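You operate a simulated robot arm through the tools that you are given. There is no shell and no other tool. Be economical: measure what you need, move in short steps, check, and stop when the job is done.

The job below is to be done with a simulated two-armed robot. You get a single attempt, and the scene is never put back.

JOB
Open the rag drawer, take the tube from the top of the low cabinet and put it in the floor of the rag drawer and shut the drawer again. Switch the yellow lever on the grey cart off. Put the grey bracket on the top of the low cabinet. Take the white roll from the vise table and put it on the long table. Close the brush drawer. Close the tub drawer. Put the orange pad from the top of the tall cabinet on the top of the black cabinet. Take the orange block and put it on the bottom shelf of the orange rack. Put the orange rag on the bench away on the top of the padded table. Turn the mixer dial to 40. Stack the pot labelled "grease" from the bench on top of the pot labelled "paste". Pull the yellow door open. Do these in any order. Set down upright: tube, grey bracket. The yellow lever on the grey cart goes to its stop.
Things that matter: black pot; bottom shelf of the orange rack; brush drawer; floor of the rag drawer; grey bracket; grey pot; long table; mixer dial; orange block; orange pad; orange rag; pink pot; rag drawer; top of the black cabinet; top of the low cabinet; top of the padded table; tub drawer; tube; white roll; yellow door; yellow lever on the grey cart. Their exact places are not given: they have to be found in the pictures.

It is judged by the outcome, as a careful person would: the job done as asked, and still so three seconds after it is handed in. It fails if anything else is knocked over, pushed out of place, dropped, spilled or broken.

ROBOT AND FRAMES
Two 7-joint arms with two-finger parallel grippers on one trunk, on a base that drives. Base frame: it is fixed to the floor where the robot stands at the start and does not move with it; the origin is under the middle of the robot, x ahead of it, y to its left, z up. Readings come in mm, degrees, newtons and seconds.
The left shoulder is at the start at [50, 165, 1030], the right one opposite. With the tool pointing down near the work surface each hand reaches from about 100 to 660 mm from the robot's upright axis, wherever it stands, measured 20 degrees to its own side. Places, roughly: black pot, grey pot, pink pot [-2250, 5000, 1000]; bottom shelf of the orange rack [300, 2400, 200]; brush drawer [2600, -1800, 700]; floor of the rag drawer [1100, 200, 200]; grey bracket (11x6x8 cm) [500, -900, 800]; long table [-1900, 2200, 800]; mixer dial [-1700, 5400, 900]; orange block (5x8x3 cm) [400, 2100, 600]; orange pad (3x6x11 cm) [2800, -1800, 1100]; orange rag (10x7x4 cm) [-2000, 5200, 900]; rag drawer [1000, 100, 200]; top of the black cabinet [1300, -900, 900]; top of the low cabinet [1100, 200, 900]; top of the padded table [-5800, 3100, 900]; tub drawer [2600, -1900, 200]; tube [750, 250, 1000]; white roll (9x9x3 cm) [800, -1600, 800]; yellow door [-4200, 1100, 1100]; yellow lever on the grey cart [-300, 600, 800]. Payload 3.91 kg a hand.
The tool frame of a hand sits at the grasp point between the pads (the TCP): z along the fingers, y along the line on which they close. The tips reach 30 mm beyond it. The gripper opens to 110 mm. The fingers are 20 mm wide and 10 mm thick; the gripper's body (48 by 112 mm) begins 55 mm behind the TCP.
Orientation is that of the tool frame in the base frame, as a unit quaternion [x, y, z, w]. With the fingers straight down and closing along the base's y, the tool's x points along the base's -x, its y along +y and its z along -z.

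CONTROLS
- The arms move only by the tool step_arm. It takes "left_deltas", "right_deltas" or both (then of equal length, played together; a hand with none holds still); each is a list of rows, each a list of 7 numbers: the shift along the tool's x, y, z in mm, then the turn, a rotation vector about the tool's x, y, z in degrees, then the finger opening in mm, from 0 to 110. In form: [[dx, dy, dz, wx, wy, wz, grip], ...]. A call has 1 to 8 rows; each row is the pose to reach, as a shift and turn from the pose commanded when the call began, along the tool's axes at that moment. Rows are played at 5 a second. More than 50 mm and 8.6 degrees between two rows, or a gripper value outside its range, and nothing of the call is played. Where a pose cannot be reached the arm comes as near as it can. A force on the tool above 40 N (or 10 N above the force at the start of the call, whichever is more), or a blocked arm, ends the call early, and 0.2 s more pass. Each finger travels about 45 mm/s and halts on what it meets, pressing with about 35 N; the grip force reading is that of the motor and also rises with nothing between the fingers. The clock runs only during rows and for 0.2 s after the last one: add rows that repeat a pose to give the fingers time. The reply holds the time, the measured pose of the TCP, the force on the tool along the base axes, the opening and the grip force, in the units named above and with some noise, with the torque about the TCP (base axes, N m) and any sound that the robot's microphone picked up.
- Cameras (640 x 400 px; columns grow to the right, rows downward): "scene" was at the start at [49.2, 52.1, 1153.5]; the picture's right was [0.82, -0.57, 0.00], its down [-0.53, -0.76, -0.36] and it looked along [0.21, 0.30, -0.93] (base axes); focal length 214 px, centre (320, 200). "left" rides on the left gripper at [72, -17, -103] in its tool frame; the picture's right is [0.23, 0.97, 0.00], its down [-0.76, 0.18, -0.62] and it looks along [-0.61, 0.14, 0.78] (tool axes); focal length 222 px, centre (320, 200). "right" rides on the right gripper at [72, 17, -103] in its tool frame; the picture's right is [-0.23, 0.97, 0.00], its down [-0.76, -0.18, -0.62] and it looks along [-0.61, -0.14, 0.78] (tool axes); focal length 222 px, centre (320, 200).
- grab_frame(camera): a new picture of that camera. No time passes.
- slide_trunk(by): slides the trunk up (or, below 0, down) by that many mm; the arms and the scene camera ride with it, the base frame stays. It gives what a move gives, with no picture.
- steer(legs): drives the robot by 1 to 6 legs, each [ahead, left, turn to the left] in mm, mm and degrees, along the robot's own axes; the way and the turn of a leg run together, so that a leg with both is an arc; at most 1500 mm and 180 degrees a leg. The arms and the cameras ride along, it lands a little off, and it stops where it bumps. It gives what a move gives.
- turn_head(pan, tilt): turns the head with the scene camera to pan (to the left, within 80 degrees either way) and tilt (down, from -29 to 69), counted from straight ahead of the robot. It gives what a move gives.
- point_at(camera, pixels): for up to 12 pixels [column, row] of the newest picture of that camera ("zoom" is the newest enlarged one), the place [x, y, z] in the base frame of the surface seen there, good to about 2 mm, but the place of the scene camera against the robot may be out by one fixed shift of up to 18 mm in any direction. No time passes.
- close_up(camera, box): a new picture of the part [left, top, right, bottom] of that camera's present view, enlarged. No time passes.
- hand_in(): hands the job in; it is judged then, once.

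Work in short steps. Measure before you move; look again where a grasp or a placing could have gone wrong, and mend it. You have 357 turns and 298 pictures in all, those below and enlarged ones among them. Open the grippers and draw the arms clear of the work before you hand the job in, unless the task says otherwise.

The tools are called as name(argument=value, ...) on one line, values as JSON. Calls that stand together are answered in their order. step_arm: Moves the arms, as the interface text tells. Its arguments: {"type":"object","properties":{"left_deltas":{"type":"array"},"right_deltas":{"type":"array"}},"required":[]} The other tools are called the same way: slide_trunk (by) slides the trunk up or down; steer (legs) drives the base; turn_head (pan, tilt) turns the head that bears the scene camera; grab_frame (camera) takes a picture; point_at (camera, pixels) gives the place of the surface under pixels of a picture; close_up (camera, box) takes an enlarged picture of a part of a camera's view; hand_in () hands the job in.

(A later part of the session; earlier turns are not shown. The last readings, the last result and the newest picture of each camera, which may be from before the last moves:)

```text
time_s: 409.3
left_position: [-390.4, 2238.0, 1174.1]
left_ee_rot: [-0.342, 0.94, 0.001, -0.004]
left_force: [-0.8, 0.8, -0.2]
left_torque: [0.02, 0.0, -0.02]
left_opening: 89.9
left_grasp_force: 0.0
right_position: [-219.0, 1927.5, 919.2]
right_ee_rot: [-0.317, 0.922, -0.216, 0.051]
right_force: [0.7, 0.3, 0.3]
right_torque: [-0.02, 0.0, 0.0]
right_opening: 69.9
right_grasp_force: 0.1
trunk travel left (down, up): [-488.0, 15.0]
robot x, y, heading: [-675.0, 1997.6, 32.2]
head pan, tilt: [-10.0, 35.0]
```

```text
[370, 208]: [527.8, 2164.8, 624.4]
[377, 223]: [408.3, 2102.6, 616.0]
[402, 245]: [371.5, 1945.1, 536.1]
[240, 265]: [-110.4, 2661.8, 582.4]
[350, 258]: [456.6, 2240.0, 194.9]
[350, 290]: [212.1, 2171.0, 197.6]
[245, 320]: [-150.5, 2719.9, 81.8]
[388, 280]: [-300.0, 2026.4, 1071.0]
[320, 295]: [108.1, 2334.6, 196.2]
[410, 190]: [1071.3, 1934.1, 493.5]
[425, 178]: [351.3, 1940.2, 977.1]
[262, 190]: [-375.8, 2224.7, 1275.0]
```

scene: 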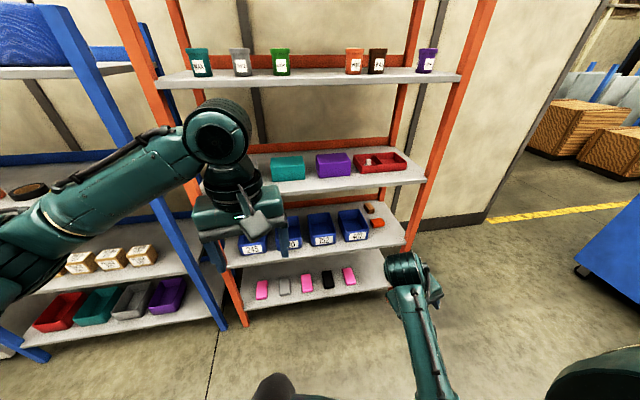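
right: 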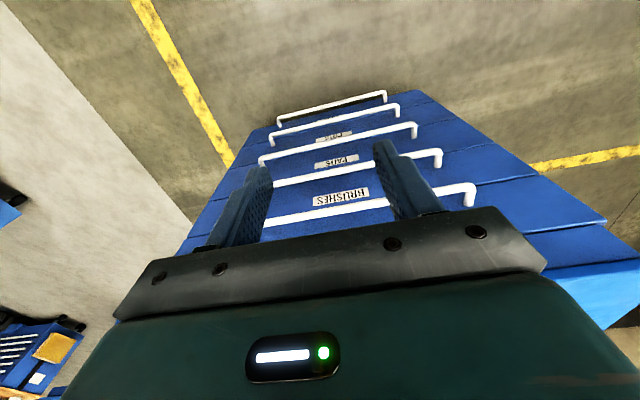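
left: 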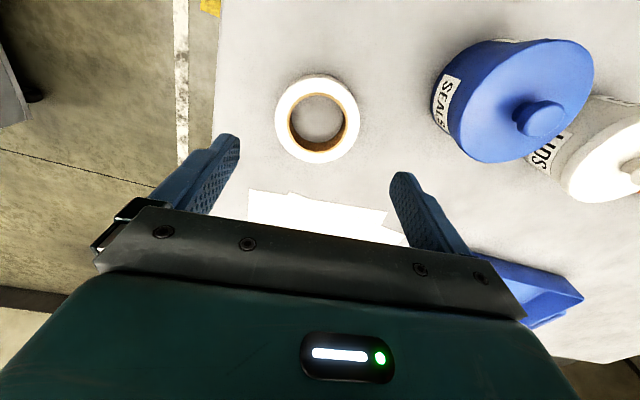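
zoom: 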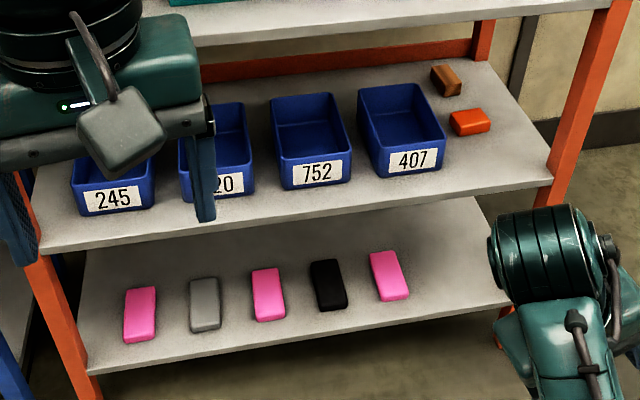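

Orange block ≈(420,2098,620) on the second shelf. I drive in front of it and lower the trunk.

steer(legs=[[380, -617, 1.7]])

slide_trunk(by=-300)

turn_head(pan=5, tilt=40)

grab_frame(camera="scene")

```text
time_s: 415.1
left_position: [260.8, 1939.2, 1173.6]
left_ee_rot: [-0.351, 0.936, 0.0, -0.003]
left_force: [0.3, 0.1, -0.1]
left_torque: [-0.01, -0.01, 0.0]
left_opening: 89.7
left_grasp_force: 0.1
right_position: [437.3, 1632.6, 918.8]
right_ee_rot: [-0.325, 0.919, -0.217, 0.054]
right_force: [-0.2, -0.1, -0.4]
right_torque: [-0.01, 0.03, 0.04]
right_opening: 70.3
right_grasp_force: 0.2
trunk travel left (down, up): [-488.0, 15.0]
robot x, y, heading: [-17.1, 1692.8, 33.5]
head pan, tilt: [-10.0, 35.0]
```

```text
time_s: 418.1
left_position: [260.7, 1938.8, 897.3]
left_ee_rot: [-0.351, 0.936, 0.002, -0.003]
left_force: [-0.3, -0.1, 0.4]
left_torque: [0.05, -0.02, -0.01]
left_opening: 90.1
left_grasp_force: 0.0
right_position: [436.6, 1632.6, 642.9]
right_ee_rot: [-0.325, 0.92, -0.215, 0.052]
right_force: [-0.6, -0.9, 0.1]
right_torque: [0.0, -0.02, 0.0]
right_opening: 70.0
right_grasp_force: 0.0
trunk travel left (down, up): [-188.0, 315.0]
robot x, y, heading: [-17.1, 1693.0, 33.2]
head pan, tilt: [-10.0, 35.0]
```

```text
time_s: 418.9
left_position: [260.2, 1940.2, 896.9]
left_ee_rot: [-0.352, 0.936, 0.001, -0.002]
left_force: [-0.7, 0.4, 0.1]
left_torque: [-0.02, -0.03, 0.0]
left_opening: 89.9
left_grasp_force: 0.1
right_position: [437.5, 1634.0, 644.5]
right_ee_rot: [-0.324, 0.92, -0.215, 0.053]
right_force: [-0.3, 0.1, 0.0]
right_torque: [0.03, -0.01, 0.02]
right_opening: 69.8
right_grasp_force: 0.0
trunk travel left (down, up): [-188.0, 315.0]
robot x, y, heading: [-16.7, 1696.0, 33.5]
head pan, tilt: [5.0, 40.0]
```

```text
161 pictures are left
```

scene: 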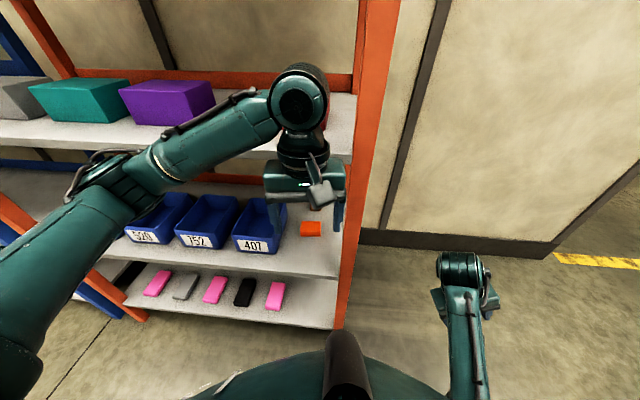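

I turn the hand 7.7°, and measure the block again.

point_at(camera="scene", pixels=[[302, 224], [319, 224], [310, 233], [303, 234], [320, 233], [311, 250], [335, 265], [275, 296], [310, 300], [320, 325], [262, 245]])

step_arm(left_deltas=[[0, 0, 30, 0, 0, 7.7, 90], [0, 0, 75, 0, 0, 7.7, 90], [0, 0, 120, 0, 0, 7.7, 80]])

```text
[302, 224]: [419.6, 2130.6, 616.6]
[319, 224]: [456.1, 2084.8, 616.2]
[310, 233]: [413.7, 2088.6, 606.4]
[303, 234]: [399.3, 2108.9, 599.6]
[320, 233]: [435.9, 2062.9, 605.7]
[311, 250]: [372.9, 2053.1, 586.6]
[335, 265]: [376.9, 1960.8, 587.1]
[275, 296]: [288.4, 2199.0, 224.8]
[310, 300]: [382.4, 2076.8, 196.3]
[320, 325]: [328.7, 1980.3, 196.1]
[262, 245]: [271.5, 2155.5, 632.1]
```

```text
time_s: 419.7
left_position: [257.9, 1939.0, 778.2]
left_ee_rot: [-0.287, 0.958, 0.0, -0.002]
left_force: [0.4, -0.3, 0.7]
left_torque: [0.01, 0.01, 0.0]
left_opening: 80.0
left_grasp_force: 0.1
right_position: [437.0, 1632.5, 644.8]
right_ee_rot: [-0.324, 0.92, -0.215, 0.054]
right_force: [0.6, 0.2, 1.0]
right_torque: [-0.02, 0.0, -0.01]
right_opening: 70.0
right_grasp_force: 0.0
trunk travel left (down, up): [-188.0, 315.0]
robot x, y, heading: [-19.5, 1695.9, 33.4]
head pan, tilt: [5.0, 40.0]
```

Block front ≈(430,2082), 5 cm wide, facing ~38°. I yaw −5°, lower to z≈690, then pitch 45°.

step_arm(left_deltas=[[0, 0, 45, 0, 0, -5, 80], [0, 0, 88, 0, 0, -5, 80]])

step_arm(left_deltas=[[0, 0, 0, 0, -7.5, 0, 80], [0, 0, 0, 0, -15, 0, 80], [0, 0, 0, 0, -22.5, 0, 80], [0, 0, 0, 0, -30, 0, 80], [0, 0, 0, 0, -37.5, 0, 80], [0, 0, 0, 0, -45, 0, 80], [0, 0, 0, 0, -45, 0, 80]])

grab_frame(camera="left")

```text
time_s: 420.3
left_position: [257.4, 1941.8, 690.0]
left_ee_rot: [-0.329, 0.944, 0.002, -0.002]
left_force: [-0.1, -0.3, 0.2]
left_torque: [0.02, 0.02, -0.01]
left_opening: 80.3
left_grasp_force: 0.1
right_position: [437.4, 1631.9, 644.2]
right_ee_rot: [-0.324, 0.92, -0.215, 0.054]
right_force: [-0.3, 0.1, -0.7]
right_torque: [0.03, 0.0, -0.01]
right_opening: 70.2
right_grasp_force: 0.0
trunk travel left (down, up): [-188.0, 315.0]
robot x, y, heading: [-16.8, 1694.1, 33.5]
head pan, tilt: [5.0, 40.0]
```

```text
time_s: 421.9
left_position: [259.1, 1939.8, 689.2]
left_ee_rot: [-0.304, 0.873, 0.127, 0.359]
left_force: [-0.2, -0.8, 0.5]
left_torque: [0.0, -0.01, 0.0]
left_opening: 79.8
left_grasp_force: 0.0
right_position: [437.6, 1633.0, 644.4]
right_ee_rot: [-0.323, 0.92, -0.214, 0.055]
right_force: [0.1, 0.9, 0.4]
right_torque: [0.01, 0.0, 0.0]
right_opening: 70.0
right_grasp_force: 0.1
trunk travel left (down, up): [-188.0, 315.0]
robot x, y, heading: [-17.0, 1699.6, 33.4]
head pan, tilt: [5.0, 40.0]
```

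```text
160 pictures are left
```

left: 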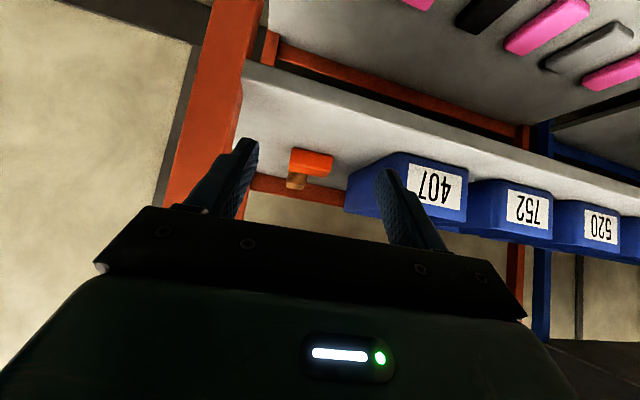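

Measure the block in the hand view (upside down), and the bin 407.

point_at(camera="left", pixels=[[293, 155], [331, 161], [292, 170], [330, 174], [312, 163], [365, 165], [350, 190], [270, 120], [300, 185]])

close_up(camera="left", box=[240, 120, 400, 220])

```text
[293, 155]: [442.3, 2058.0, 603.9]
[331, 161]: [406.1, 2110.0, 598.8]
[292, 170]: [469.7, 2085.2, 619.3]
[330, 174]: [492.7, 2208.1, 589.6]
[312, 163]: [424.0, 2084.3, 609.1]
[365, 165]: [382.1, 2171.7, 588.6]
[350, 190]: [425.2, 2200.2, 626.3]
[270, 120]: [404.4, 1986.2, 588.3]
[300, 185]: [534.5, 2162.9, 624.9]
```

```text
4.00 times, centred on (320, 170) of left
```

zoom: 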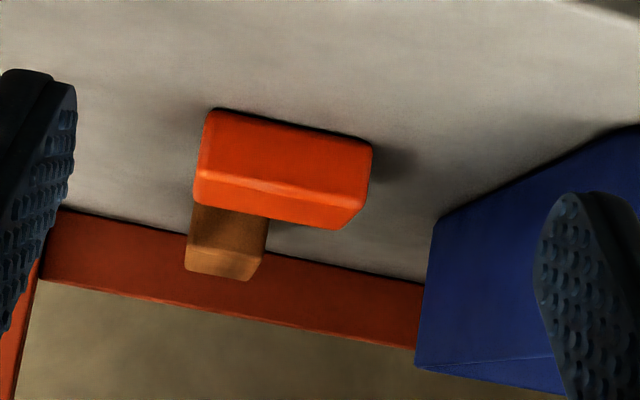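

Front face 8 cm wide, centre (424,2084), facing ~35°. I open to 106 and approach most of the way.

step_arm(left_deltas=[[-10, 1, 15, 1.2, 0, 1.2, 95], [-30, 3, 50, 2.5, 0, 2.5, 106], [-50, 4, 90, 2.5, 0, 2.5, 106], [-70, 6, 130, 2.5, 0, 2.5, 106], [-86, 7, 160, 2.5, 0, 2.5, 106], [-86, 7, 160, 2.5, 0, 2.5, 106]])

grab_frame(camera="left")

```text
time_s: 423.3
left_position: [391.9, 2050.8, 634.7]
left_ee_rot: [-0.276, 0.883, 0.116, 0.363]
left_force: [0.3, 0.4, -0.6]
left_torque: [0.0, -0.02, 0.0]
left_opening: 106.2
left_grasp_force: 0.1
right_position: [437.2, 1633.3, 644.5]
right_ee_rot: [-0.324, 0.92, -0.215, 0.055]
right_force: [-0.1, -0.4, -0.4]
right_torque: [-0.01, 0.01, 0.01]
right_opening: 69.9
right_grasp_force: 0.1
trunk travel left (down, up): [-188.0, 315.0]
robot x, y, heading: [-19.9, 1693.8, 33.6]
head pan, tilt: [5.0, 40.0]
```

```text
158 pictures are left
```

left: 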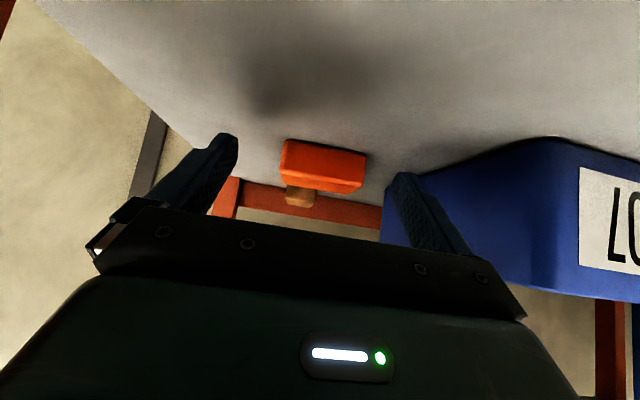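

point_at(camera="left", pixels=[[285, 143], [365, 156], [283, 170], [362, 183], [325, 160], [405, 180], [395, 190], [300, 60]])

```text
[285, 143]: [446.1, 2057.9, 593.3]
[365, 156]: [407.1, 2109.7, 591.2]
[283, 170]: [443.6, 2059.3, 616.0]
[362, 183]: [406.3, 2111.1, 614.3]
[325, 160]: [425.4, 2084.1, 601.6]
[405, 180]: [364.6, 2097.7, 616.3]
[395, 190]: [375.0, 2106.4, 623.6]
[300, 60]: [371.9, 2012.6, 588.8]
```

Clear of the bin. Final approach and close.

step_arm(left_deltas=[[-10, 4, 17, 0, 0, 0, 106], [-20, 8, 34, 0, 0, 0, 106], [-28, 9, 48, 0, 0, 0, 106], [-28, 9, 48, 0, 0, 0, 85], [-28, 9, 48, 0, 0, 0, 65], [-28, 9, 48, 0, 0, 0, 45], [-28, 9, 48, 0, 0, 0, 45], [-28, 9, 48, 0, 0, 0, 45]])

grab_frame(camera="left")

```text
time_s: 425.1
left_position: [429.6, 2092.2, 621.2]
left_ee_rot: [-0.277, 0.882, 0.115, 0.363]
left_force: [0.1, -1.1, 0.4]
left_torque: [0.05, 0.0, -0.01]
left_opening: 69.6
left_grasp_force: 34.7
right_position: [438.5, 1632.5, 644.3]
right_ee_rot: [-0.324, 0.92, -0.215, 0.056]
right_force: [0.7, 0.9, 0.3]
right_torque: [-0.02, 0.01, 0.0]
right_opening: 69.8
right_grasp_force: 0.0
trunk travel left (down, up): [-188.0, 315.0]
robot x, y, heading: [-19.0, 1695.5, 33.8]
head pan, tilt: [5.0, 40.0]
```

```text
157 pictures are left
```

left: 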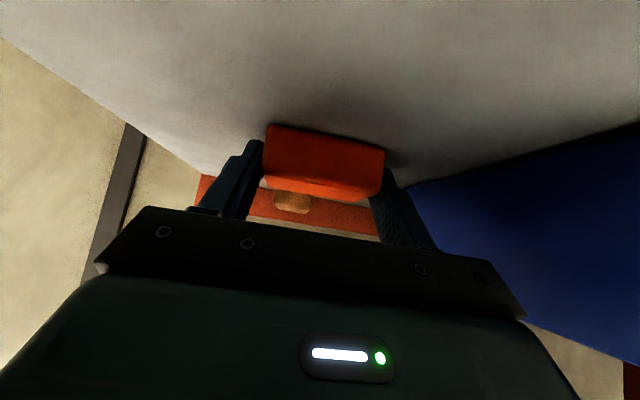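

Gripped. Lift 20 mm and withdraw 260 mm.

step_arm(left_deltas=[[-14, 0, -14, 0, 0, 0, 45], [-21, 0, -21, 0, 0, 0, 45], [8, 0, -50, 0, 0, 0, 45], [38, 0, -80, 0, 0, 0, 45], [68, 0, -110, 0, 0, 0, 45], [98, 0, -140, 0, 0, 0, 45], [128, 0, -170, 0, 0, 0, 45], [158, 0, -200, 0, 0, 0, 45]])

grab_frame(camera="left")

close_up(camera="scene", box=[80, 180, 400, 360])

```text
time_s: 426.8
left_position: [300.5, 2017.6, 730.7]
left_ee_rot: [-0.257, 0.835, 0.163, 0.459]
left_force: [0.0, 0.0, -1.6]
left_torque: [0.0, 0.0, 0.0]
left_opening: 69.7
left_grasp_force: 35.1
right_position: [437.2, 1633.4, 644.6]
right_ee_rot: [-0.325, 0.919, -0.215, 0.055]
right_force: [0.5, 0.0, 0.0]
right_torque: [-0.04, 0.01, 0.0]
right_opening: 70.0
right_grasp_force: 0.2
trunk travel left (down, up): [-188.0, 315.0]
robot x, y, heading: [-16.7, 1692.9, 33.6]
head pan, tilt: [5.0, 40.0]
stopped in row 8 (left hand): the arm was blocked; the commanded pose is now the measured one
```

```text
156 pictures are left
```

left: 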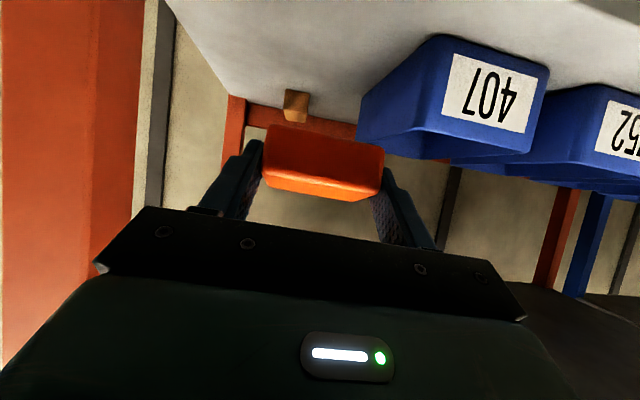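

```text
2.00 times, centred on (240, 270) of scene
```

zoom: 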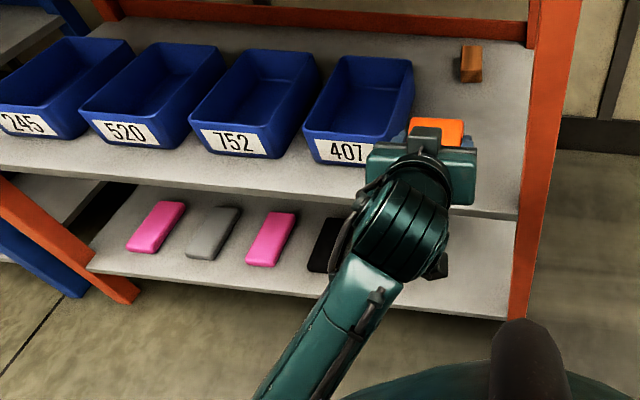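

The arm can't pull in further while pitched; I drive the base back 200 mm instead.

steer(legs=[[-200, 0, 0]])

turn_head(pan=0, tilt=50)

grab_frame(camera="scene")

```text
time_s: 428.4
left_position: [136.0, 1908.2, 731.1]
left_ee_rot: [-0.256, 0.835, 0.163, 0.46]
left_force: [0.8, 0.3, -1.0]
left_torque: [0.02, 0.0, 0.02]
left_opening: 69.7
left_grasp_force: 35.2
right_position: [272.9, 1522.5, 645.8]
right_ee_rot: [-0.322, 0.921, -0.214, 0.056]
right_force: [0.3, 0.6, -0.4]
right_torque: [-0.01, 0.04, 0.01]
right_opening: 70.1
right_grasp_force: 0.0
trunk travel left (down, up): [-188.0, 315.0]
robot x, y, heading: [-183.4, 1584.5, 33.5]
head pan, tilt: [5.0, 40.0]
```

```text
time_s: 429.1
left_position: [135.9, 1908.2, 734.0]
left_ee_rot: [-0.256, 0.834, 0.161, 0.461]
left_force: [0.3, 0.3, -1.5]
left_torque: [-0.03, 0.05, 0.03]
left_opening: 69.8
left_grasp_force: 35.0
right_position: [271.7, 1522.4, 646.0]
right_ee_rot: [-0.322, 0.92, -0.214, 0.056]
right_force: [-0.2, -0.2, -0.1]
right_torque: [0.0, 0.01, 0.01]
right_opening: 70.1
right_grasp_force: 0.1
trunk travel left (down, up): [-188.0, 315.0]
robot x, y, heading: [-187.6, 1588.2, 33.4]
head pan, tilt: [0.0, 50.0]
```

```text
154 pictures are left
```

scene: 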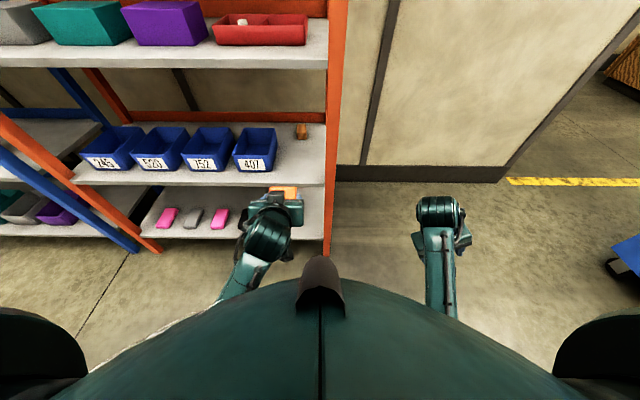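

I lower the trunk and bring the block down to z≈240 in front of the bottom shelf, restoring the grasp pitch.

slide_trunk(by=-185)

step_arm(left_deltas=[[38, 0, 23, 0, 1.6, 0, 45], [76, 0, 46, 0, 3.2, 0, 45], [114, 0, 70, 0, 4.8, 0, 45], [152, 0, 93, 0, 6.4, 0, 45], [190, 0, 116, 0, 8, 0, 45], [228, 0, 140, 0, 9.6, 0, 45], [258, 0, 158, 0, 11, 0, 45]])

grab_frame(camera="left")

```text
time_s: 431.3
left_position: [136.0, 1907.1, 744.0]
left_ee_rot: [-0.257, 0.832, 0.161, 0.465]
left_force: [-0.2, 0.1, -0.7]
left_torque: [-0.04, 0.04, 0.01]
left_opening: 69.6
left_grasp_force: 35.1
right_position: [272.1, 1523.8, 652.9]
right_ee_rot: [-0.324, 0.92, -0.214, 0.056]
right_force: [-0.7, 0.2, 0.9]
right_torque: [0.03, -0.01, 0.0]
right_opening: 70.0
right_grasp_force: 0.1
trunk travel left (down, up): [-210.0, 293.0]
robot x, y, heading: [-183.2, 1584.3, 33.3]
head pan, tilt: [0.0, 50.0]
stopped: the arm was blocked; the commanded pose is now the measured one
```

```text
time_s: 432.1
left_position: [168.3, 1955.8, 708.3]
left_ee_rot: [-0.24, 0.807, 0.195, 0.504]
left_force: [-0.9, 0.0, -0.5]
left_torque: [-0.02, 0.03, 0.06]
left_opening: 69.3
left_grasp_force: 34.9
right_position: [272.2, 1523.8, 656.8]
right_ee_rot: [-0.322, 0.92, -0.215, 0.057]
right_force: [0.0, -0.3, -0.2]
right_torque: [0.0, -0.01, 0.02]
right_opening: 70.1
right_grasp_force: 0.0
trunk travel left (down, up): [-210.0, 293.0]
robot x, y, heading: [-191.0, 1586.8, 33.2]
head pan, tilt: [0.0, 50.0]
stopped in row 3 (left hand): the arm was blocked; the commanded pose is now the measured one
```

```text
153 pictures are left
```

left: 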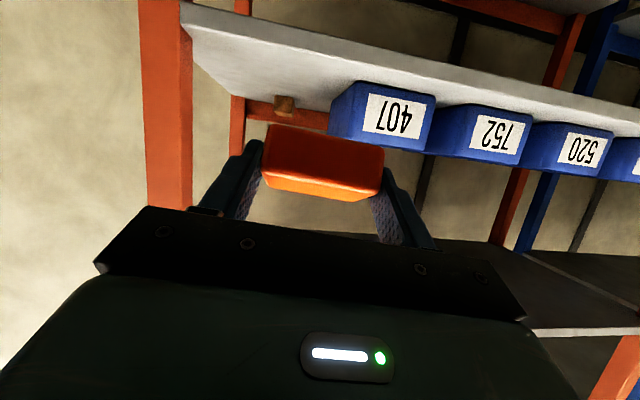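

The left elbow has dropped low in front of the base. I back up 300 mm and then extend the arm forward to straighten it.

steer(legs=[[-300, 0, 0]])

step_arm(left_deltas=[[-22, 0, 35, 0, 0, 0, 45], [-44, 0, 70, 0, 0, 0, 45], [-66, 0, 105, 0, 0, 0, 45], [-88, 0, 140, 0, 0, 0, 45]])

grab_frame(camera="scene")

```text
time_s: 434.1
left_position: [-79.5, 1791.0, 708.5]
left_ee_rot: [-0.238, 0.807, 0.192, 0.505]
left_force: [0.4, 1.8, -1.6]
left_torque: [0.0, 0.02, 0.0]
left_opening: 69.6
left_grasp_force: 35.0
right_position: [20.1, 1354.3, 656.3]
right_ee_rot: [-0.32, 0.921, -0.215, 0.057]
right_force: [-0.1, -0.3, -0.8]
right_torque: [-0.01, 0.0, -0.03]
right_opening: 69.9
right_grasp_force: 0.1
trunk travel left (down, up): [-210.0, 293.0]
robot x, y, heading: [-436.9, 1418.3, 32.7]
head pan, tilt: [0.0, 50.0]
```

```text
time_s: 434.8
left_position: [-90.3, 1835.3, 605.3]
left_ee_rot: [-0.225, 0.861, 0.212, 0.404]
left_force: [0.3, 0.5, -1.4]
left_torque: [-0.01, 0.01, 0.02]
left_opening: 69.5
left_grasp_force: 34.6
right_position: [20.5, 1355.3, 657.6]
right_ee_rot: [-0.318, 0.922, -0.216, 0.056]
right_force: [-0.9, 0.4, -0.4]
right_torque: [-0.03, 0.0, 0.0]
right_opening: 69.9
right_grasp_force: 0.1
trunk travel left (down, up): [-210.0, 293.0]
robot x, y, heading: [-441.4, 1421.7, 32.7]
head pan, tilt: [0.0, 50.0]
stopped in row 3 (left hand): the arm was blocked; the commanded pose is now the measured one
```

```text
152 pictures are left
```

scene: 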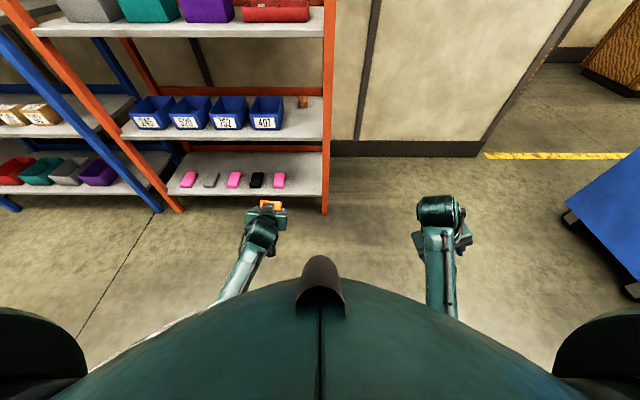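

I raise the trunk and then bring the hand down and left while unpitching, to restore a proper elbow.

slide_trunk(by=285)

step_arm(left_deltas=[[10, 10, 10, 0, 6, 0, 45], [25, 20, 15, 0, 12, 0, 45], [40, 30, 20, 0, 18, 0, 45], [55, 40, 25, 0, 24, 0, 45], [70, 50, 30, 0, 30, 0, 45], [85, 60, 30, 0, 36, 0, 45], [100, 70, 30, 0, 42, 0, 45], [115, 80, 30, 0, 48, 0, 45]])

turn_head(pan=15, tilt=50)

grab_frame(camera="scene")

```text
time_s: 437.6
left_position: [-91.2, 1834.6, 878.7]
left_ee_rot: [-0.226, 0.86, 0.213, 0.404]
left_force: [0.0, -0.6, -1.6]
left_torque: [0.01, 0.01, 0.01]
left_opening: 69.4
left_grasp_force: 35.5
right_position: [18.9, 1354.1, 929.6]
right_ee_rot: [-0.319, 0.921, -0.215, 0.056]
right_force: [0.0, -0.5, 0.5]
right_torque: [0.01, -0.03, 0.02]
right_opening: 70.2
right_grasp_force: 0.1
trunk travel left (down, up): [-495.0, 8.0]
robot x, y, heading: [-440.0, 1418.1, 32.8]
head pan, tilt: [0.0, 50.0]
```

```text
time_s: 439.4
left_position: [-185.0, 1891.4, 786.5]
left_ee_rot: [-0.294, 0.95, 0.102, 0.02]
left_force: [0.4, 0.4, -1.3]
left_torque: [-0.01, 0.0, 0.03]
left_opening: 69.7
left_grasp_force: 34.9
right_position: [19.6, 1354.3, 930.0]
right_ee_rot: [-0.319, 0.921, -0.214, 0.056]
right_force: [-0.1, -0.4, 0.1]
right_torque: [0.01, 0.01, -0.01]
right_opening: 70.0
right_grasp_force: 0.0
trunk travel left (down, up): [-495.0, 8.0]
robot x, y, heading: [-436.2, 1421.7, 32.9]
head pan, tilt: [0.0, 50.0]
```

```text
time_s: 440.2
left_position: [-185.9, 1891.5, 785.7]
left_ee_rot: [-0.292, 0.951, 0.102, 0.02]
left_force: [0.1, 0.9, -2.0]
left_torque: [-0.02, -0.01, -0.01]
left_opening: 69.8
left_grasp_force: 35.1
right_position: [19.7, 1355.0, 930.1]
right_ee_rot: [-0.319, 0.921, -0.215, 0.056]
right_force: [-0.5, -0.3, -0.1]
right_torque: [-0.01, 0.02, -0.03]
right_opening: 69.9
right_grasp_force: 0.0
trunk travel left (down, up): [-495.0, 8.0]
robot x, y, heading: [-439.8, 1418.4, 33.0]
head pan, tilt: [15.0, 50.0]
```

```text
151 pictures are left
```

scene: 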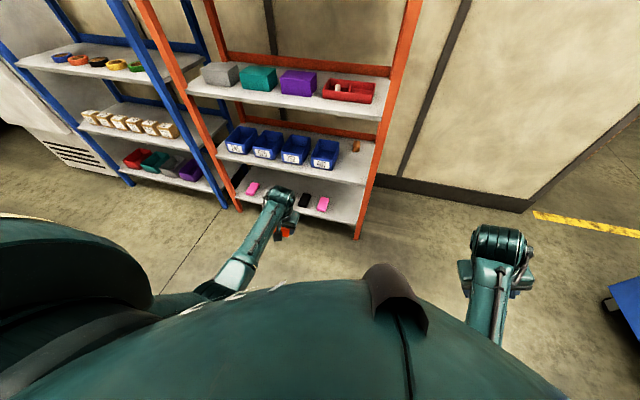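

It moved freely. I correct the tilt and tuck toward the start-like pose, then test raising.

step_arm(left_deltas=[[20, -15, 0, 5, 2.7, 0.5, 45], [50, -30, 0, 10.6, 5.5, 1.1, 45], [80, -50, 0, 10.6, 5.5, 1.1, 45], [110, -70, 0, 10.6, 5.5, 1.1, 45], [130, -80, 0, 10.6, 5.5, 1.1, 45]])

step_arm(left_deltas=[[0, 0, -45, 0, 0, 0, 45], [0, 0, -90, 0, 0, 0, 45], [0, 0, -135, 0, 0, 0, 45], [0, 0, -180, 0, 0, 0, 45], [0, 0, -225, 0, 0, 0, 45]])

grab_frame(camera="scene")

```text
time_s: 441.4
left_position: [-247.4, 1754.8, 755.4]
left_ee_rot: [-0.286, 0.958, 0.0, -0.001]
left_force: [0.6, -0.2, -1.2]
left_torque: [-0.02, -0.03, -0.03]
left_opening: 69.3
left_grasp_force: 34.8
right_position: [19.4, 1354.8, 930.3]
right_ee_rot: [-0.318, 0.922, -0.215, 0.056]
right_force: [0.3, -0.4, -0.1]
right_torque: [-0.01, -0.02, 0.02]
right_opening: 69.8
right_grasp_force: 0.0
trunk travel left (down, up): [-495.0, 8.0]
robot x, y, heading: [-438.2, 1415.4, 33.0]
head pan, tilt: [15.0, 50.0]
```

```text
time_s: 442.4
left_position: [-314.1, 1851.4, 907.7]
left_ee_rot: [-0.28, 0.946, 0.155, -0.053]
left_force: [-0.3, 0.1, -1.4]
left_torque: [0.03, -0.01, 0.01]
left_opening: 69.5
left_grasp_force: 34.9
left hand out of reach, approached as far as the arm can: row 4
right_position: [19.4, 1354.7, 929.6]
right_ee_rot: [-0.318, 0.922, -0.216, 0.056]
right_force: [0.3, 0.2, 0.1]
right_torque: [0.01, 0.03, 0.02]
right_opening: 69.8
right_grasp_force: 0.0
trunk travel left (down, up): [-495.0, 8.0]
robot x, y, heading: [-440.5, 1419.1, 33.0]
head pan, tilt: [15.0, 50.0]
stopped in row 4 (left hand): the arm was blocked; the commanded pose is now the measured one
```

```text
150 pictures are left
```

scene: 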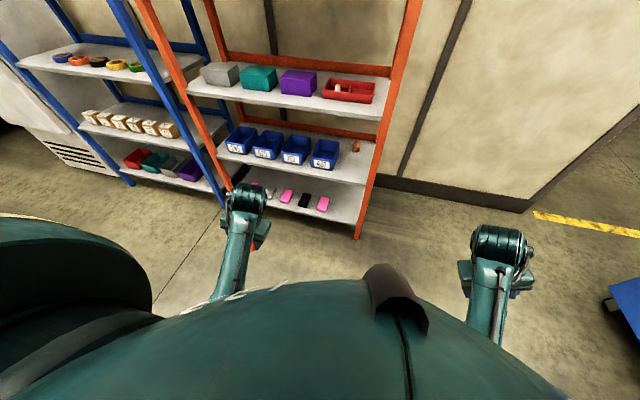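

Mirror of the right arm's problem. I lower again, then roll +90° (camera outward) and try raising in that roll.

step_arm(left_deltas=[[10, -25, 40, -4, 0, 0, 45], [20, -50, 80, -8, 2, 0, 45], [20, -75, 120, -12, 4, 0, 45], [20, -95, 150, -16, 6, 0, 45]])

step_arm(left_deltas=[[0, 0, 0, 0, 0, 8.4, 45], [0, 0, 0, 0, 0, 16.8, 45], [0, 0, 0, 0, 0, 25.2, 45], [0, 0, 0, 0, 0, 33.6, 45], [0, 0, 0, 0, 0, 42, 45], [0, 0, 0, 0, 0, 50.4, 45], [0, 0, 0, 0, 0, 58.8, 45], [0, 0, 0, 0, 0, 67.2, 45]])

```text
time_s: 443.6
left_position: [-347.1, 1842.6, 739.6]
left_ee_rot: [-0.27, 0.896, 0.314, -0.161]
left_force: [0.2, 0.5, -1.0]
left_torque: [-0.06, -0.05, -0.03]
left_opening: 69.5
left_grasp_force: 35.2
right_position: [20.1, 1355.8, 930.6]
right_ee_rot: [-0.319, 0.921, -0.215, 0.056]
right_force: [0.1, 0.6, -0.4]
right_torque: [0.0, 0.0, -0.01]
right_opening: 69.8
right_grasp_force: 0.0
trunk travel left (down, up): [-495.0, 8.0]
robot x, y, heading: [-437.4, 1419.1, 32.8]
head pan, tilt: [15.0, 50.0]
stopped in row 4 (left hand): the arm was blocked; the commanded pose is now the measured one
```

```text
time_s: 445.4
left_position: [-345.3, 1842.0, 739.9]
left_ee_rot: [0.272, 0.896, 0.172, -0.307]
left_force: [0.6, -1.0, -0.9]
left_torque: [0.01, -0.01, 0.0]
left_opening: 69.4
left_grasp_force: 35.0
right_position: [18.0, 1355.3, 929.4]
right_ee_rot: [-0.319, 0.921, -0.215, 0.057]
right_force: [-0.2, 0.3, 0.1]
right_torque: [0.0, 0.01, -0.02]
right_opening: 69.8
right_grasp_force: 0.0
trunk travel left (down, up): [-495.0, 8.0]
robot x, y, heading: [-439.4, 1421.8, 32.9]
head pan, tilt: [15.0, 50.0]
```

I compose the rotation to tool-down with the camera outward.

step_arm(left_deltas=[[0, 0, 0, 0.1, -6.9, 3.7, 45], [0, 0, 0, 0.2, -13.8, 7.4, 45], [0, 0, 0, 0.3, -20.7, 11.1, 45], [0, 0, 0, 0.3, -27.6, 14.9, 45], [0, 0, 0, 0.4, -34.5, 18.6, 45], [0, 0, 0, 0.5, -41.4, 22.3, 45]])

step_arm(left_deltas=[[0, 0, -45, 0, 0, 0, 45], [0, 0, -90, 0, 0, 0, 45], [0, 0, -135, 0, 0, 0, 45], [0, 0, -180, 0, 0, 0, 45], [0, 0, -225, 0, 0, 0, 45]])

grab_frame(camera="scene")

```text
time_s: 446.8
left_position: [-347.0, 1842.4, 739.1]
left_ee_rot: [0.479, 0.878, 0.0, -0.001]
left_force: [0.3, 0.1, -2.2]
left_torque: [0.01, 0.0, 0.01]
left_opening: 69.6
left_grasp_force: 35.4
right_position: [19.7, 1355.1, 929.6]
right_ee_rot: [-0.318, 0.922, -0.215, 0.056]
right_force: [0.9, -0.1, 0.1]
right_torque: [-0.01, -0.01, 0.01]
right_opening: 69.9
right_grasp_force: 0.1
trunk travel left (down, up): [-495.0, 8.0]
robot x, y, heading: [-437.9, 1416.4, 33.0]
head pan, tilt: [15.0, 50.0]
```

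```text
time_s: 448.0
left_position: [-345.0, 1842.1, 964.7]
left_ee_rot: [0.477, 0.879, 0.001, -0.002]
left_force: [0.3, 0.8, -1.5]
left_torque: [0.02, 0.01, -0.03]
left_opening: 69.2
left_grasp_force: 35.0
right_position: [19.8, 1354.9, 930.8]
right_ee_rot: [-0.319, 0.921, -0.215, 0.056]
right_force: [0.3, -0.6, -0.1]
right_torque: [-0.02, -0.02, -0.01]
right_opening: 69.7
right_grasp_force: 0.0
trunk travel left (down, up): [-495.0, 8.0]
robot x, y, heading: [-433.4, 1414.3, 32.9]
head pan, tilt: [15.0, 50.0]
```

```text
149 pictures are left
```

scene: 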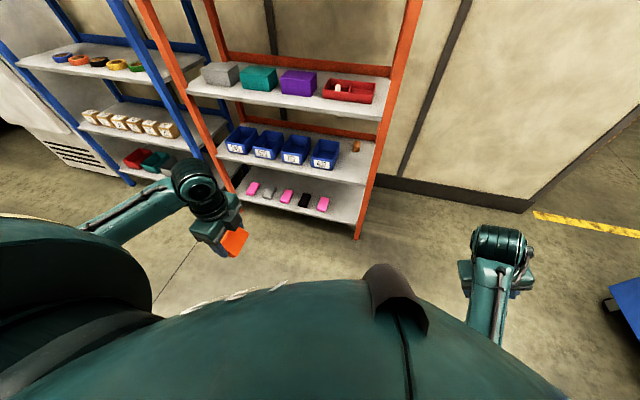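

Raising works in this roll. I roll the left back to neutral here, and treat the right arm likewise (lower, roll outward).

step_arm(left_deltas=[[0, 0, 0, 0, 0, -8.2, 45], [0, 0, 0, 0, 0, -16.4, 45], [0, 0, 0, 0, 0, -24.6, 45], [0, 0, 0, 0, 0, -32.8, 45], [0, 0, 0, 0, 0, -41, 45], [0, 0, 0, 0, 0, -49.2, 45], [0, 0, 0, 0, 0, -57.4, 45], [0, 0, 0, 0, 0, -65.6, 45]], right_deltas=[[0, 0, 20, -1.7, -1.9, -7.5, 70], [0, 0, 40, -3.5, -3.7, -15, 70], [0, 0, 60, -5.2, -5.6, -22.5, 70], [0, 0, 80, -7, -7.4, -30, 70], [0, 0, 100, -8.8, -9.3, -37.5, 70], [0, 0, 120, -10.5, -11.2, -45, 70], [0, 0, 140, -12.3, -13, -52.5, 70], [0, 0, 160, -14, -14.9, -60, 70]])

step_arm(left_deltas=[[0, 0, 0, 0, 0, -8.2, 45], [0, 0, 0, 0, 0, -16.4, 45], [0, 0, 0, 0, 0, -24.6, 45], [0, 0, 0, 0, 0, -24.6, 45]], right_deltas=[[0, 0, 0, -1.8, -1.9, -7.7, 70], [0, 0, 0, -3.5, -3.7, -15.3, 70], [0, 0, 0, -5.3, -5.6, -23, 70], [0, 0, 0, -5.3, -5.6, -23, 70]])

```text
time_s: 449.8
left_position: [-345.1, 1841.8, 964.6]
left_ee_rot: [-0.077, 0.997, 0.002, 0.001]
left_force: [0.4, 0.3, -1.9]
left_torque: [-0.03, 0.01, -0.02]
left_opening: 69.6
left_grasp_force: 35.0
right_position: [57.8, 1298.8, 784.1]
right_ee_rot: [0.763, -0.643, 0.064, -0.017]
right_force: [0.0, 0.2, -0.5]
right_torque: [0.0, -0.02, 0.0]
right_opening: 69.9
right_grasp_force: 0.1
trunk travel left (down, up): [-495.0, 8.0]
robot x, y, heading: [-437.7, 1421.5, 33.0]
head pan, tilt: [15.0, 50.0]
```

```text
time_s: 450.8
left_position: [-346.5, 1841.6, 964.7]
left_ee_rot: [-0.286, 0.958, 0.002, 0.0]
left_force: [-0.2, 0.5, -1.5]
left_torque: [-0.02, 0.0, -0.02]
left_opening: 69.4
left_grasp_force: 35.0
right_position: [58.6, 1297.8, 784.8]
right_ee_rot: [0.878, -0.479, 0.0, 0.0]
right_force: [-0.2, -0.3, 0.3]
right_torque: [-0.01, 0.0, -0.01]
right_opening: 70.2
right_grasp_force: 0.1
trunk travel left (down, up): [-495.0, 8.0]
robot x, y, heading: [-440.1, 1420.9, 33.0]
head pan, tilt: [15.0, 50.0]
```

Both arms respond. Raise the right 180 mm and move it inward, then roll back.

step_arm(right_deltas=[[-20, 0, -30, 0, 0, 0, 70], [-45, 0, -60, 0, 0, 0, 70], [-70, 0, -90, 0, 0, 0, 70], [-95, 0, -120, 0, 0, 0, 70], [-120, 0, -150, 0, 0, 0, 70], [-145, 0, -180, 0, 0, 0, 70], [-170, 0, -200, 0, 0, 0, 70]])

step_arm(right_deltas=[[0, 0, 0, 0, 0, 8.2, 70], [0, 0, 0, 0, 0, 16.4, 70], [0, 0, 0, 0, 0, 24.6, 70], [0, 0, 0, 0, 0, 32.8, 70], [0, 0, 0, 0, 0, 41, 70], [0, 0, 0, 0, 0, 49.2, 70], [0, 0, 0, 0, 0, 57.4, 70], [0, 0, 0, 0, 0, 65.6, 70]])

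step_arm(right_deltas=[[0, 0, 0, 0, 0, 8.2, 70], [0, 0, 0, 0, 0, 16.4, 70], [0, 0, 0, 0, 0, 24.6, 70], [0, 0, 0, 0, 0, 24.6, 70]])

grab_frame(camera="scene")

```text
time_s: 452.4
left_position: [-346.1, 1841.5, 963.9]
left_ee_rot: [-0.286, 0.958, 0.002, 0.0]
left_force: [0.0, -0.4, -1.2]
left_torque: [-0.05, -0.01, 0.0]
left_opening: 69.3
left_grasp_force: 35.1
right_position: [-32.8, 1441.2, 985.4]
right_ee_rot: [0.878, -0.479, 0.0, -0.001]
right_force: [-0.2, 0.2, 0.8]
right_torque: [-0.03, 0.02, 0.0]
right_opening: 70.1
right_grasp_force: 0.0
trunk travel left (down, up): [-495.0, 8.0]
robot x, y, heading: [-440.7, 1413.9, 33.0]
head pan, tilt: [15.0, 50.0]
```

```text
time_s: 454.2
left_position: [-345.8, 1841.2, 964.7]
left_ee_rot: [-0.286, 0.958, 0.002, 0.001]
left_force: [-0.7, 0.3, -1.8]
left_torque: [0.03, -0.02, -0.01]
left_opening: 69.3
left_grasp_force: 35.3
right_position: [-32.6, 1441.0, 986.3]
right_ee_rot: [-0.476, 0.879, 0.0, 0.001]
right_force: [0.2, 0.1, 0.0]
right_torque: [0.0, 0.0, 0.0]
right_opening: 70.0
right_grasp_force: 0.1
trunk travel left (down, up): [-495.0, 8.0]
robot x, y, heading: [-437.5, 1418.8, 32.6]
head pan, tilt: [15.0, 50.0]
```

```text
time_s: 455.2
left_position: [-345.1, 1841.5, 964.8]
left_ee_rot: [-0.286, 0.958, 0.002, 0.0]
left_force: [0.0, -0.2, -1.2]
left_torque: [-0.02, -0.02, 0.01]
left_opening: 69.9
left_grasp_force: 34.9
right_position: [-33.9, 1440.6, 985.8]
right_ee_rot: [-0.278, 0.96, 0.0, 0.001]
right_force: [0.1, -0.1, -0.6]
right_torque: [-0.01, 0.01, 0.0]
right_opening: 69.8
right_grasp_force: 0.0
trunk travel left (down, up): [-495.0, 8.0]
robot x, y, heading: [-440.2, 1419.4, 33.0]
head pan, tilt: [15.0, 50.0]
```

```text
148 pictures are left
```

scene: 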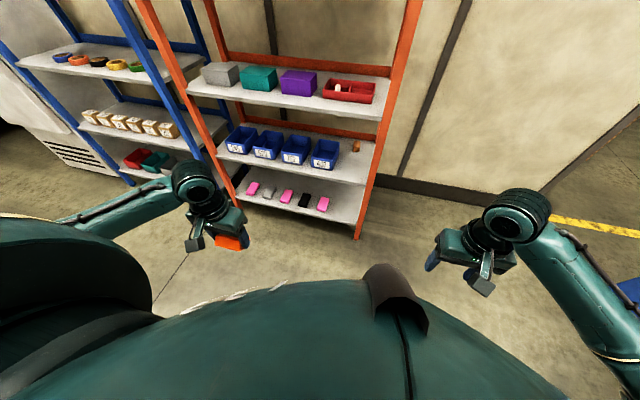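

Both arms are healthy again. To place the block low I need to regrasp it with a vertical tool; I'll set it on the grey cart's top first. Turn to face the cart's back.

steer(legs=[[0, 0, -91], [-150, -350, 0]])

turn_head(pan=0, tilt=35)

grab_frame(camera="scene")

```text
time_s: 461.9
left_position: [-291.9, 1284.6, 964.4]
left_ee_rot: [0.486, 0.874, 0.001, 0.0]
left_force: [0.4, 0.8, -1.5]
left_torque: [0.02, 0.0, -0.03]
left_opening: 69.2
left_grasp_force: 34.9
right_position: [-699.5, 980.6, 985.5]
right_ee_rot: [0.491, 0.871, -0.001, 0.001]
right_force: [1.0, 0.7, 0.0]
right_torque: [-0.03, 0.01, 0.02]
right_opening: 69.9
right_grasp_force: 0.1
trunk travel left (down, up): [-495.0, 8.0]
robot x, y, heading: [-710.1, 1383.8, -58.5]
head pan, tilt: [15.0, 50.0]
stopped in leg 2: the robot was blocked; the commanded pose is now the measured one
```

```text
time_s: 462.6
left_position: [-293.8, 1283.8, 964.8]
left_ee_rot: [0.487, 0.874, 0.001, 0.002]
left_force: [0.4, 0.1, -1.7]
left_torque: [-0.03, 0.0, -0.02]
left_opening: 69.7
left_grasp_force: 35.2
right_position: [-699.5, 981.5, 986.5]
right_ee_rot: [0.492, 0.87, 0.0, 0.001]
right_force: [-0.3, -0.8, 0.2]
right_torque: [-0.02, -0.02, 0.03]
right_opening: 69.9
right_grasp_force: 0.0
trunk travel left (down, up): [-495.0, 8.0]
robot x, y, heading: [-711.6, 1387.4, -58.7]
head pan, tilt: [0.0, 35.0]
```

```text
147 pictures are left
```

scene: 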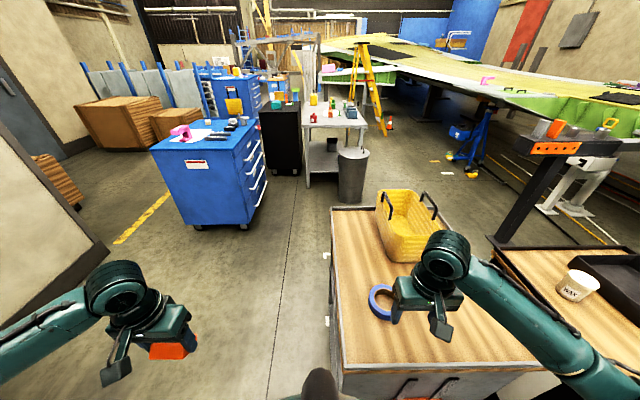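

Measure the grey cart's top.

point_at(camera="scene", pixels=[[345, 368], [335, 212], [365, 330], [450, 330], [380, 302], [520, 365], [350, 260], [405, 240], [330, 318]])

```text
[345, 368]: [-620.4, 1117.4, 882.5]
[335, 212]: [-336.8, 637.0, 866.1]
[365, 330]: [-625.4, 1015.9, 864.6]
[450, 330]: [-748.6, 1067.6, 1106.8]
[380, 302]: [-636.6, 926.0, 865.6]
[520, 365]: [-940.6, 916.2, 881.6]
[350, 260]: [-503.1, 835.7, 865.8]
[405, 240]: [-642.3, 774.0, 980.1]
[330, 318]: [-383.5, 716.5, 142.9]
```

Free spot about (−654,1013). I back 150 mm and move right 290 mm so the left hand can reach.

steer(legs=[[-150, 0, 0], [0, -290, 0]])

slide_trunk(by=-150)

```text
time_s: 466.7
left_position: [-614.5, 1262.5, 964.3]
left_ee_rot: [0.487, 0.873, 0.001, 0.002]
left_force: [0.8, -0.4, -1.2]
left_torque: [-0.02, 0.0, -0.01]
left_opening: 69.6
left_grasp_force: 35.0
right_position: [-1022.1, 959.9, 985.1]
right_ee_rot: [0.492, 0.87, 0.0, 0.001]
right_force: [-1.1, 0.1, -0.2]
right_torque: [0.0, -0.01, 0.05]
right_opening: 69.8
right_grasp_force: 0.1
trunk travel left (down, up): [-495.0, 8.0]
robot x, y, heading: [-1038.0, 1365.1, -58.7]
head pan, tilt: [0.0, 35.0]
```

```text
time_s: 468.4
left_position: [-613.6, 1263.5, 815.4]
left_ee_rot: [0.487, 0.873, 0.001, 0.001]
left_force: [0.8, -0.5, -2.0]
left_torque: [-0.02, 0.0, -0.02]
left_opening: 69.6
left_grasp_force: 34.9
right_position: [-1023.0, 961.1, 836.6]
right_ee_rot: [0.493, 0.87, -0.001, 0.0]
right_force: [0.4, 0.1, 0.0]
right_torque: [0.0, -0.02, 0.01]
right_opening: 69.8
right_grasp_force: 0.2
trunk travel left (down, up): [-345.0, 158.0]
robot x, y, heading: [-1033.7, 1366.6, -58.9]
head pan, tilt: [0.0, 35.0]
```

Raise the right hand, and move the left hand over the spot while pitching 46°.

step_arm(left_deltas=[[-10, -20, -30, 0, -5.8, 0, 45], [-30, -41, -60, 0, -11.5, 0, 45], [-55, -61, -90, 0, -17.3, 0, 45], [-80, -82, -110, 0, -23, 0, 45], [-105, -102, -130, 0, -28.8, 0, 45], [-130, -122, -145, 0, -34.5, 0, 45], [-155, -142, -150, 0, -40.3, 0, 45], [-178, -163, -150, 0, -46, 0, 45]], right_deltas=[[0, 0, -30, 0, 0, 0, 70], [0, 0, -60, 0, 0, 0, 70], [0, 0, -90, 0, 0, 0, 70], [0, 0, -120, 0, 0, 0, 70], [0, 0, -150, 0, 0, 0, 70], [0, 0, -150, 0, 0, 0, 70], [0, 0, -150, 0, 0, 0, 70], [0, 0, -150, 0, 0, 0, 70]])

grab_frame(camera="left")

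point_at(camera="left", pixels=[[320, 80], [300, 110], [420, 120], [220, 120], [320, 150], [270, 128], [380, 150]])

```text
time_s: 470.2
left_position: [-661.6, 1026.9, 963.4]
left_ee_rot: [0.449, 0.803, -0.189, 0.343]
left_force: [0.4, 0.0, -0.8]
left_torque: [0.02, 0.02, -0.02]
left_opening: 69.2
left_grasp_force: 35.0
right_position: [-1024.3, 958.8, 986.9]
right_ee_rot: [0.493, 0.87, 0.0, 0.001]
right_force: [0.2, -0.1, -0.3]
right_torque: [0.01, 0.01, -0.03]
right_opening: 69.9
right_grasp_force: 0.0
trunk travel left (down, up): [-345.0, 158.0]
robot x, y, heading: [-1033.7, 1365.3, -58.9]
head pan, tilt: [0.0, 35.0]
```

```text
146 pictures are left
```

left: 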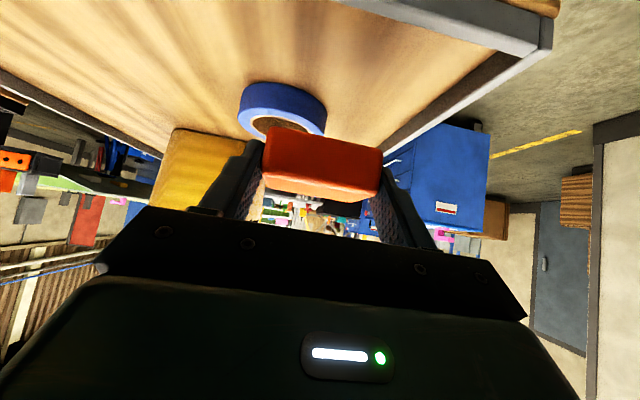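

```text
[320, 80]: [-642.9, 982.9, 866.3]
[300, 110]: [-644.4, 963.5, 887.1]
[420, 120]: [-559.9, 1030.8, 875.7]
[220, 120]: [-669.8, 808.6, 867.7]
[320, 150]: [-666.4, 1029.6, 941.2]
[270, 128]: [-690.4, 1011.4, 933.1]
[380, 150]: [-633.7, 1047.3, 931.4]
```

I go back 25 mm and lower 63 mm to set the block down.

step_arm(left_deltas=[[17, 0, -18, 0, 0, 0, 45], [38, 0, 2, 0, 0, 0, 45], [55, 0, 18, 0, 0, 0, 45], [60, 0, 23, 0, 0, 0, 45], [63, 0, 26, 0, 0, 0, 45]])

```text
time_s: 471.4
left_position: [-672.4, 1047.9, 901.8]
left_ee_rot: [0.448, 0.803, -0.189, 0.344]
left_force: [-0.2, 0.4, -1.1]
left_torque: [0.03, 0.02, 0.02]
left_opening: 69.6
left_grasp_force: 35.0
right_position: [-1024.0, 959.8, 986.0]
right_ee_rot: [0.492, 0.87, -0.001, 0.001]
right_force: [0.4, -0.4, 0.5]
right_torque: [0.0, 0.04, -0.02]
right_opening: 70.0
right_grasp_force: 0.1
trunk travel left (down, up): [-345.0, 158.0]
robot x, y, heading: [-1033.1, 1367.9, -58.6]
head pan, tilt: [0.0, 35.0]
```

step_arm(left_deltas=[[1.5, 0, 1.4, 0, 0, 0, 45], [3, 0, 3, 0, 0, 0, 45], [4.5, 0, 4.4, 0, 0, 0, 45]])

```text
time_s: 472.2
left_position: [-673.5, 1046.2, 899.4]
left_ee_rot: [0.447, 0.802, -0.192, 0.346]
left_force: [-2.3, 3.5, 19.0]
left_torque: [0.21, 0.03, 0.0]
left_opening: 69.3
left_grasp_force: 34.7
right_position: [-1025.2, 960.4, 986.1]
right_ee_rot: [0.492, 0.87, -0.001, 0.002]
right_force: [-0.4, 0.4, 0.6]
right_torque: [0.01, 0.01, 0.01]
right_opening: 70.1
right_grasp_force: 0.0
trunk travel left (down, up): [-345.0, 158.0]
robot x, y, heading: [-1032.5, 1363.7, -58.6]
head pan, tilt: [0.0, 35.0]
```

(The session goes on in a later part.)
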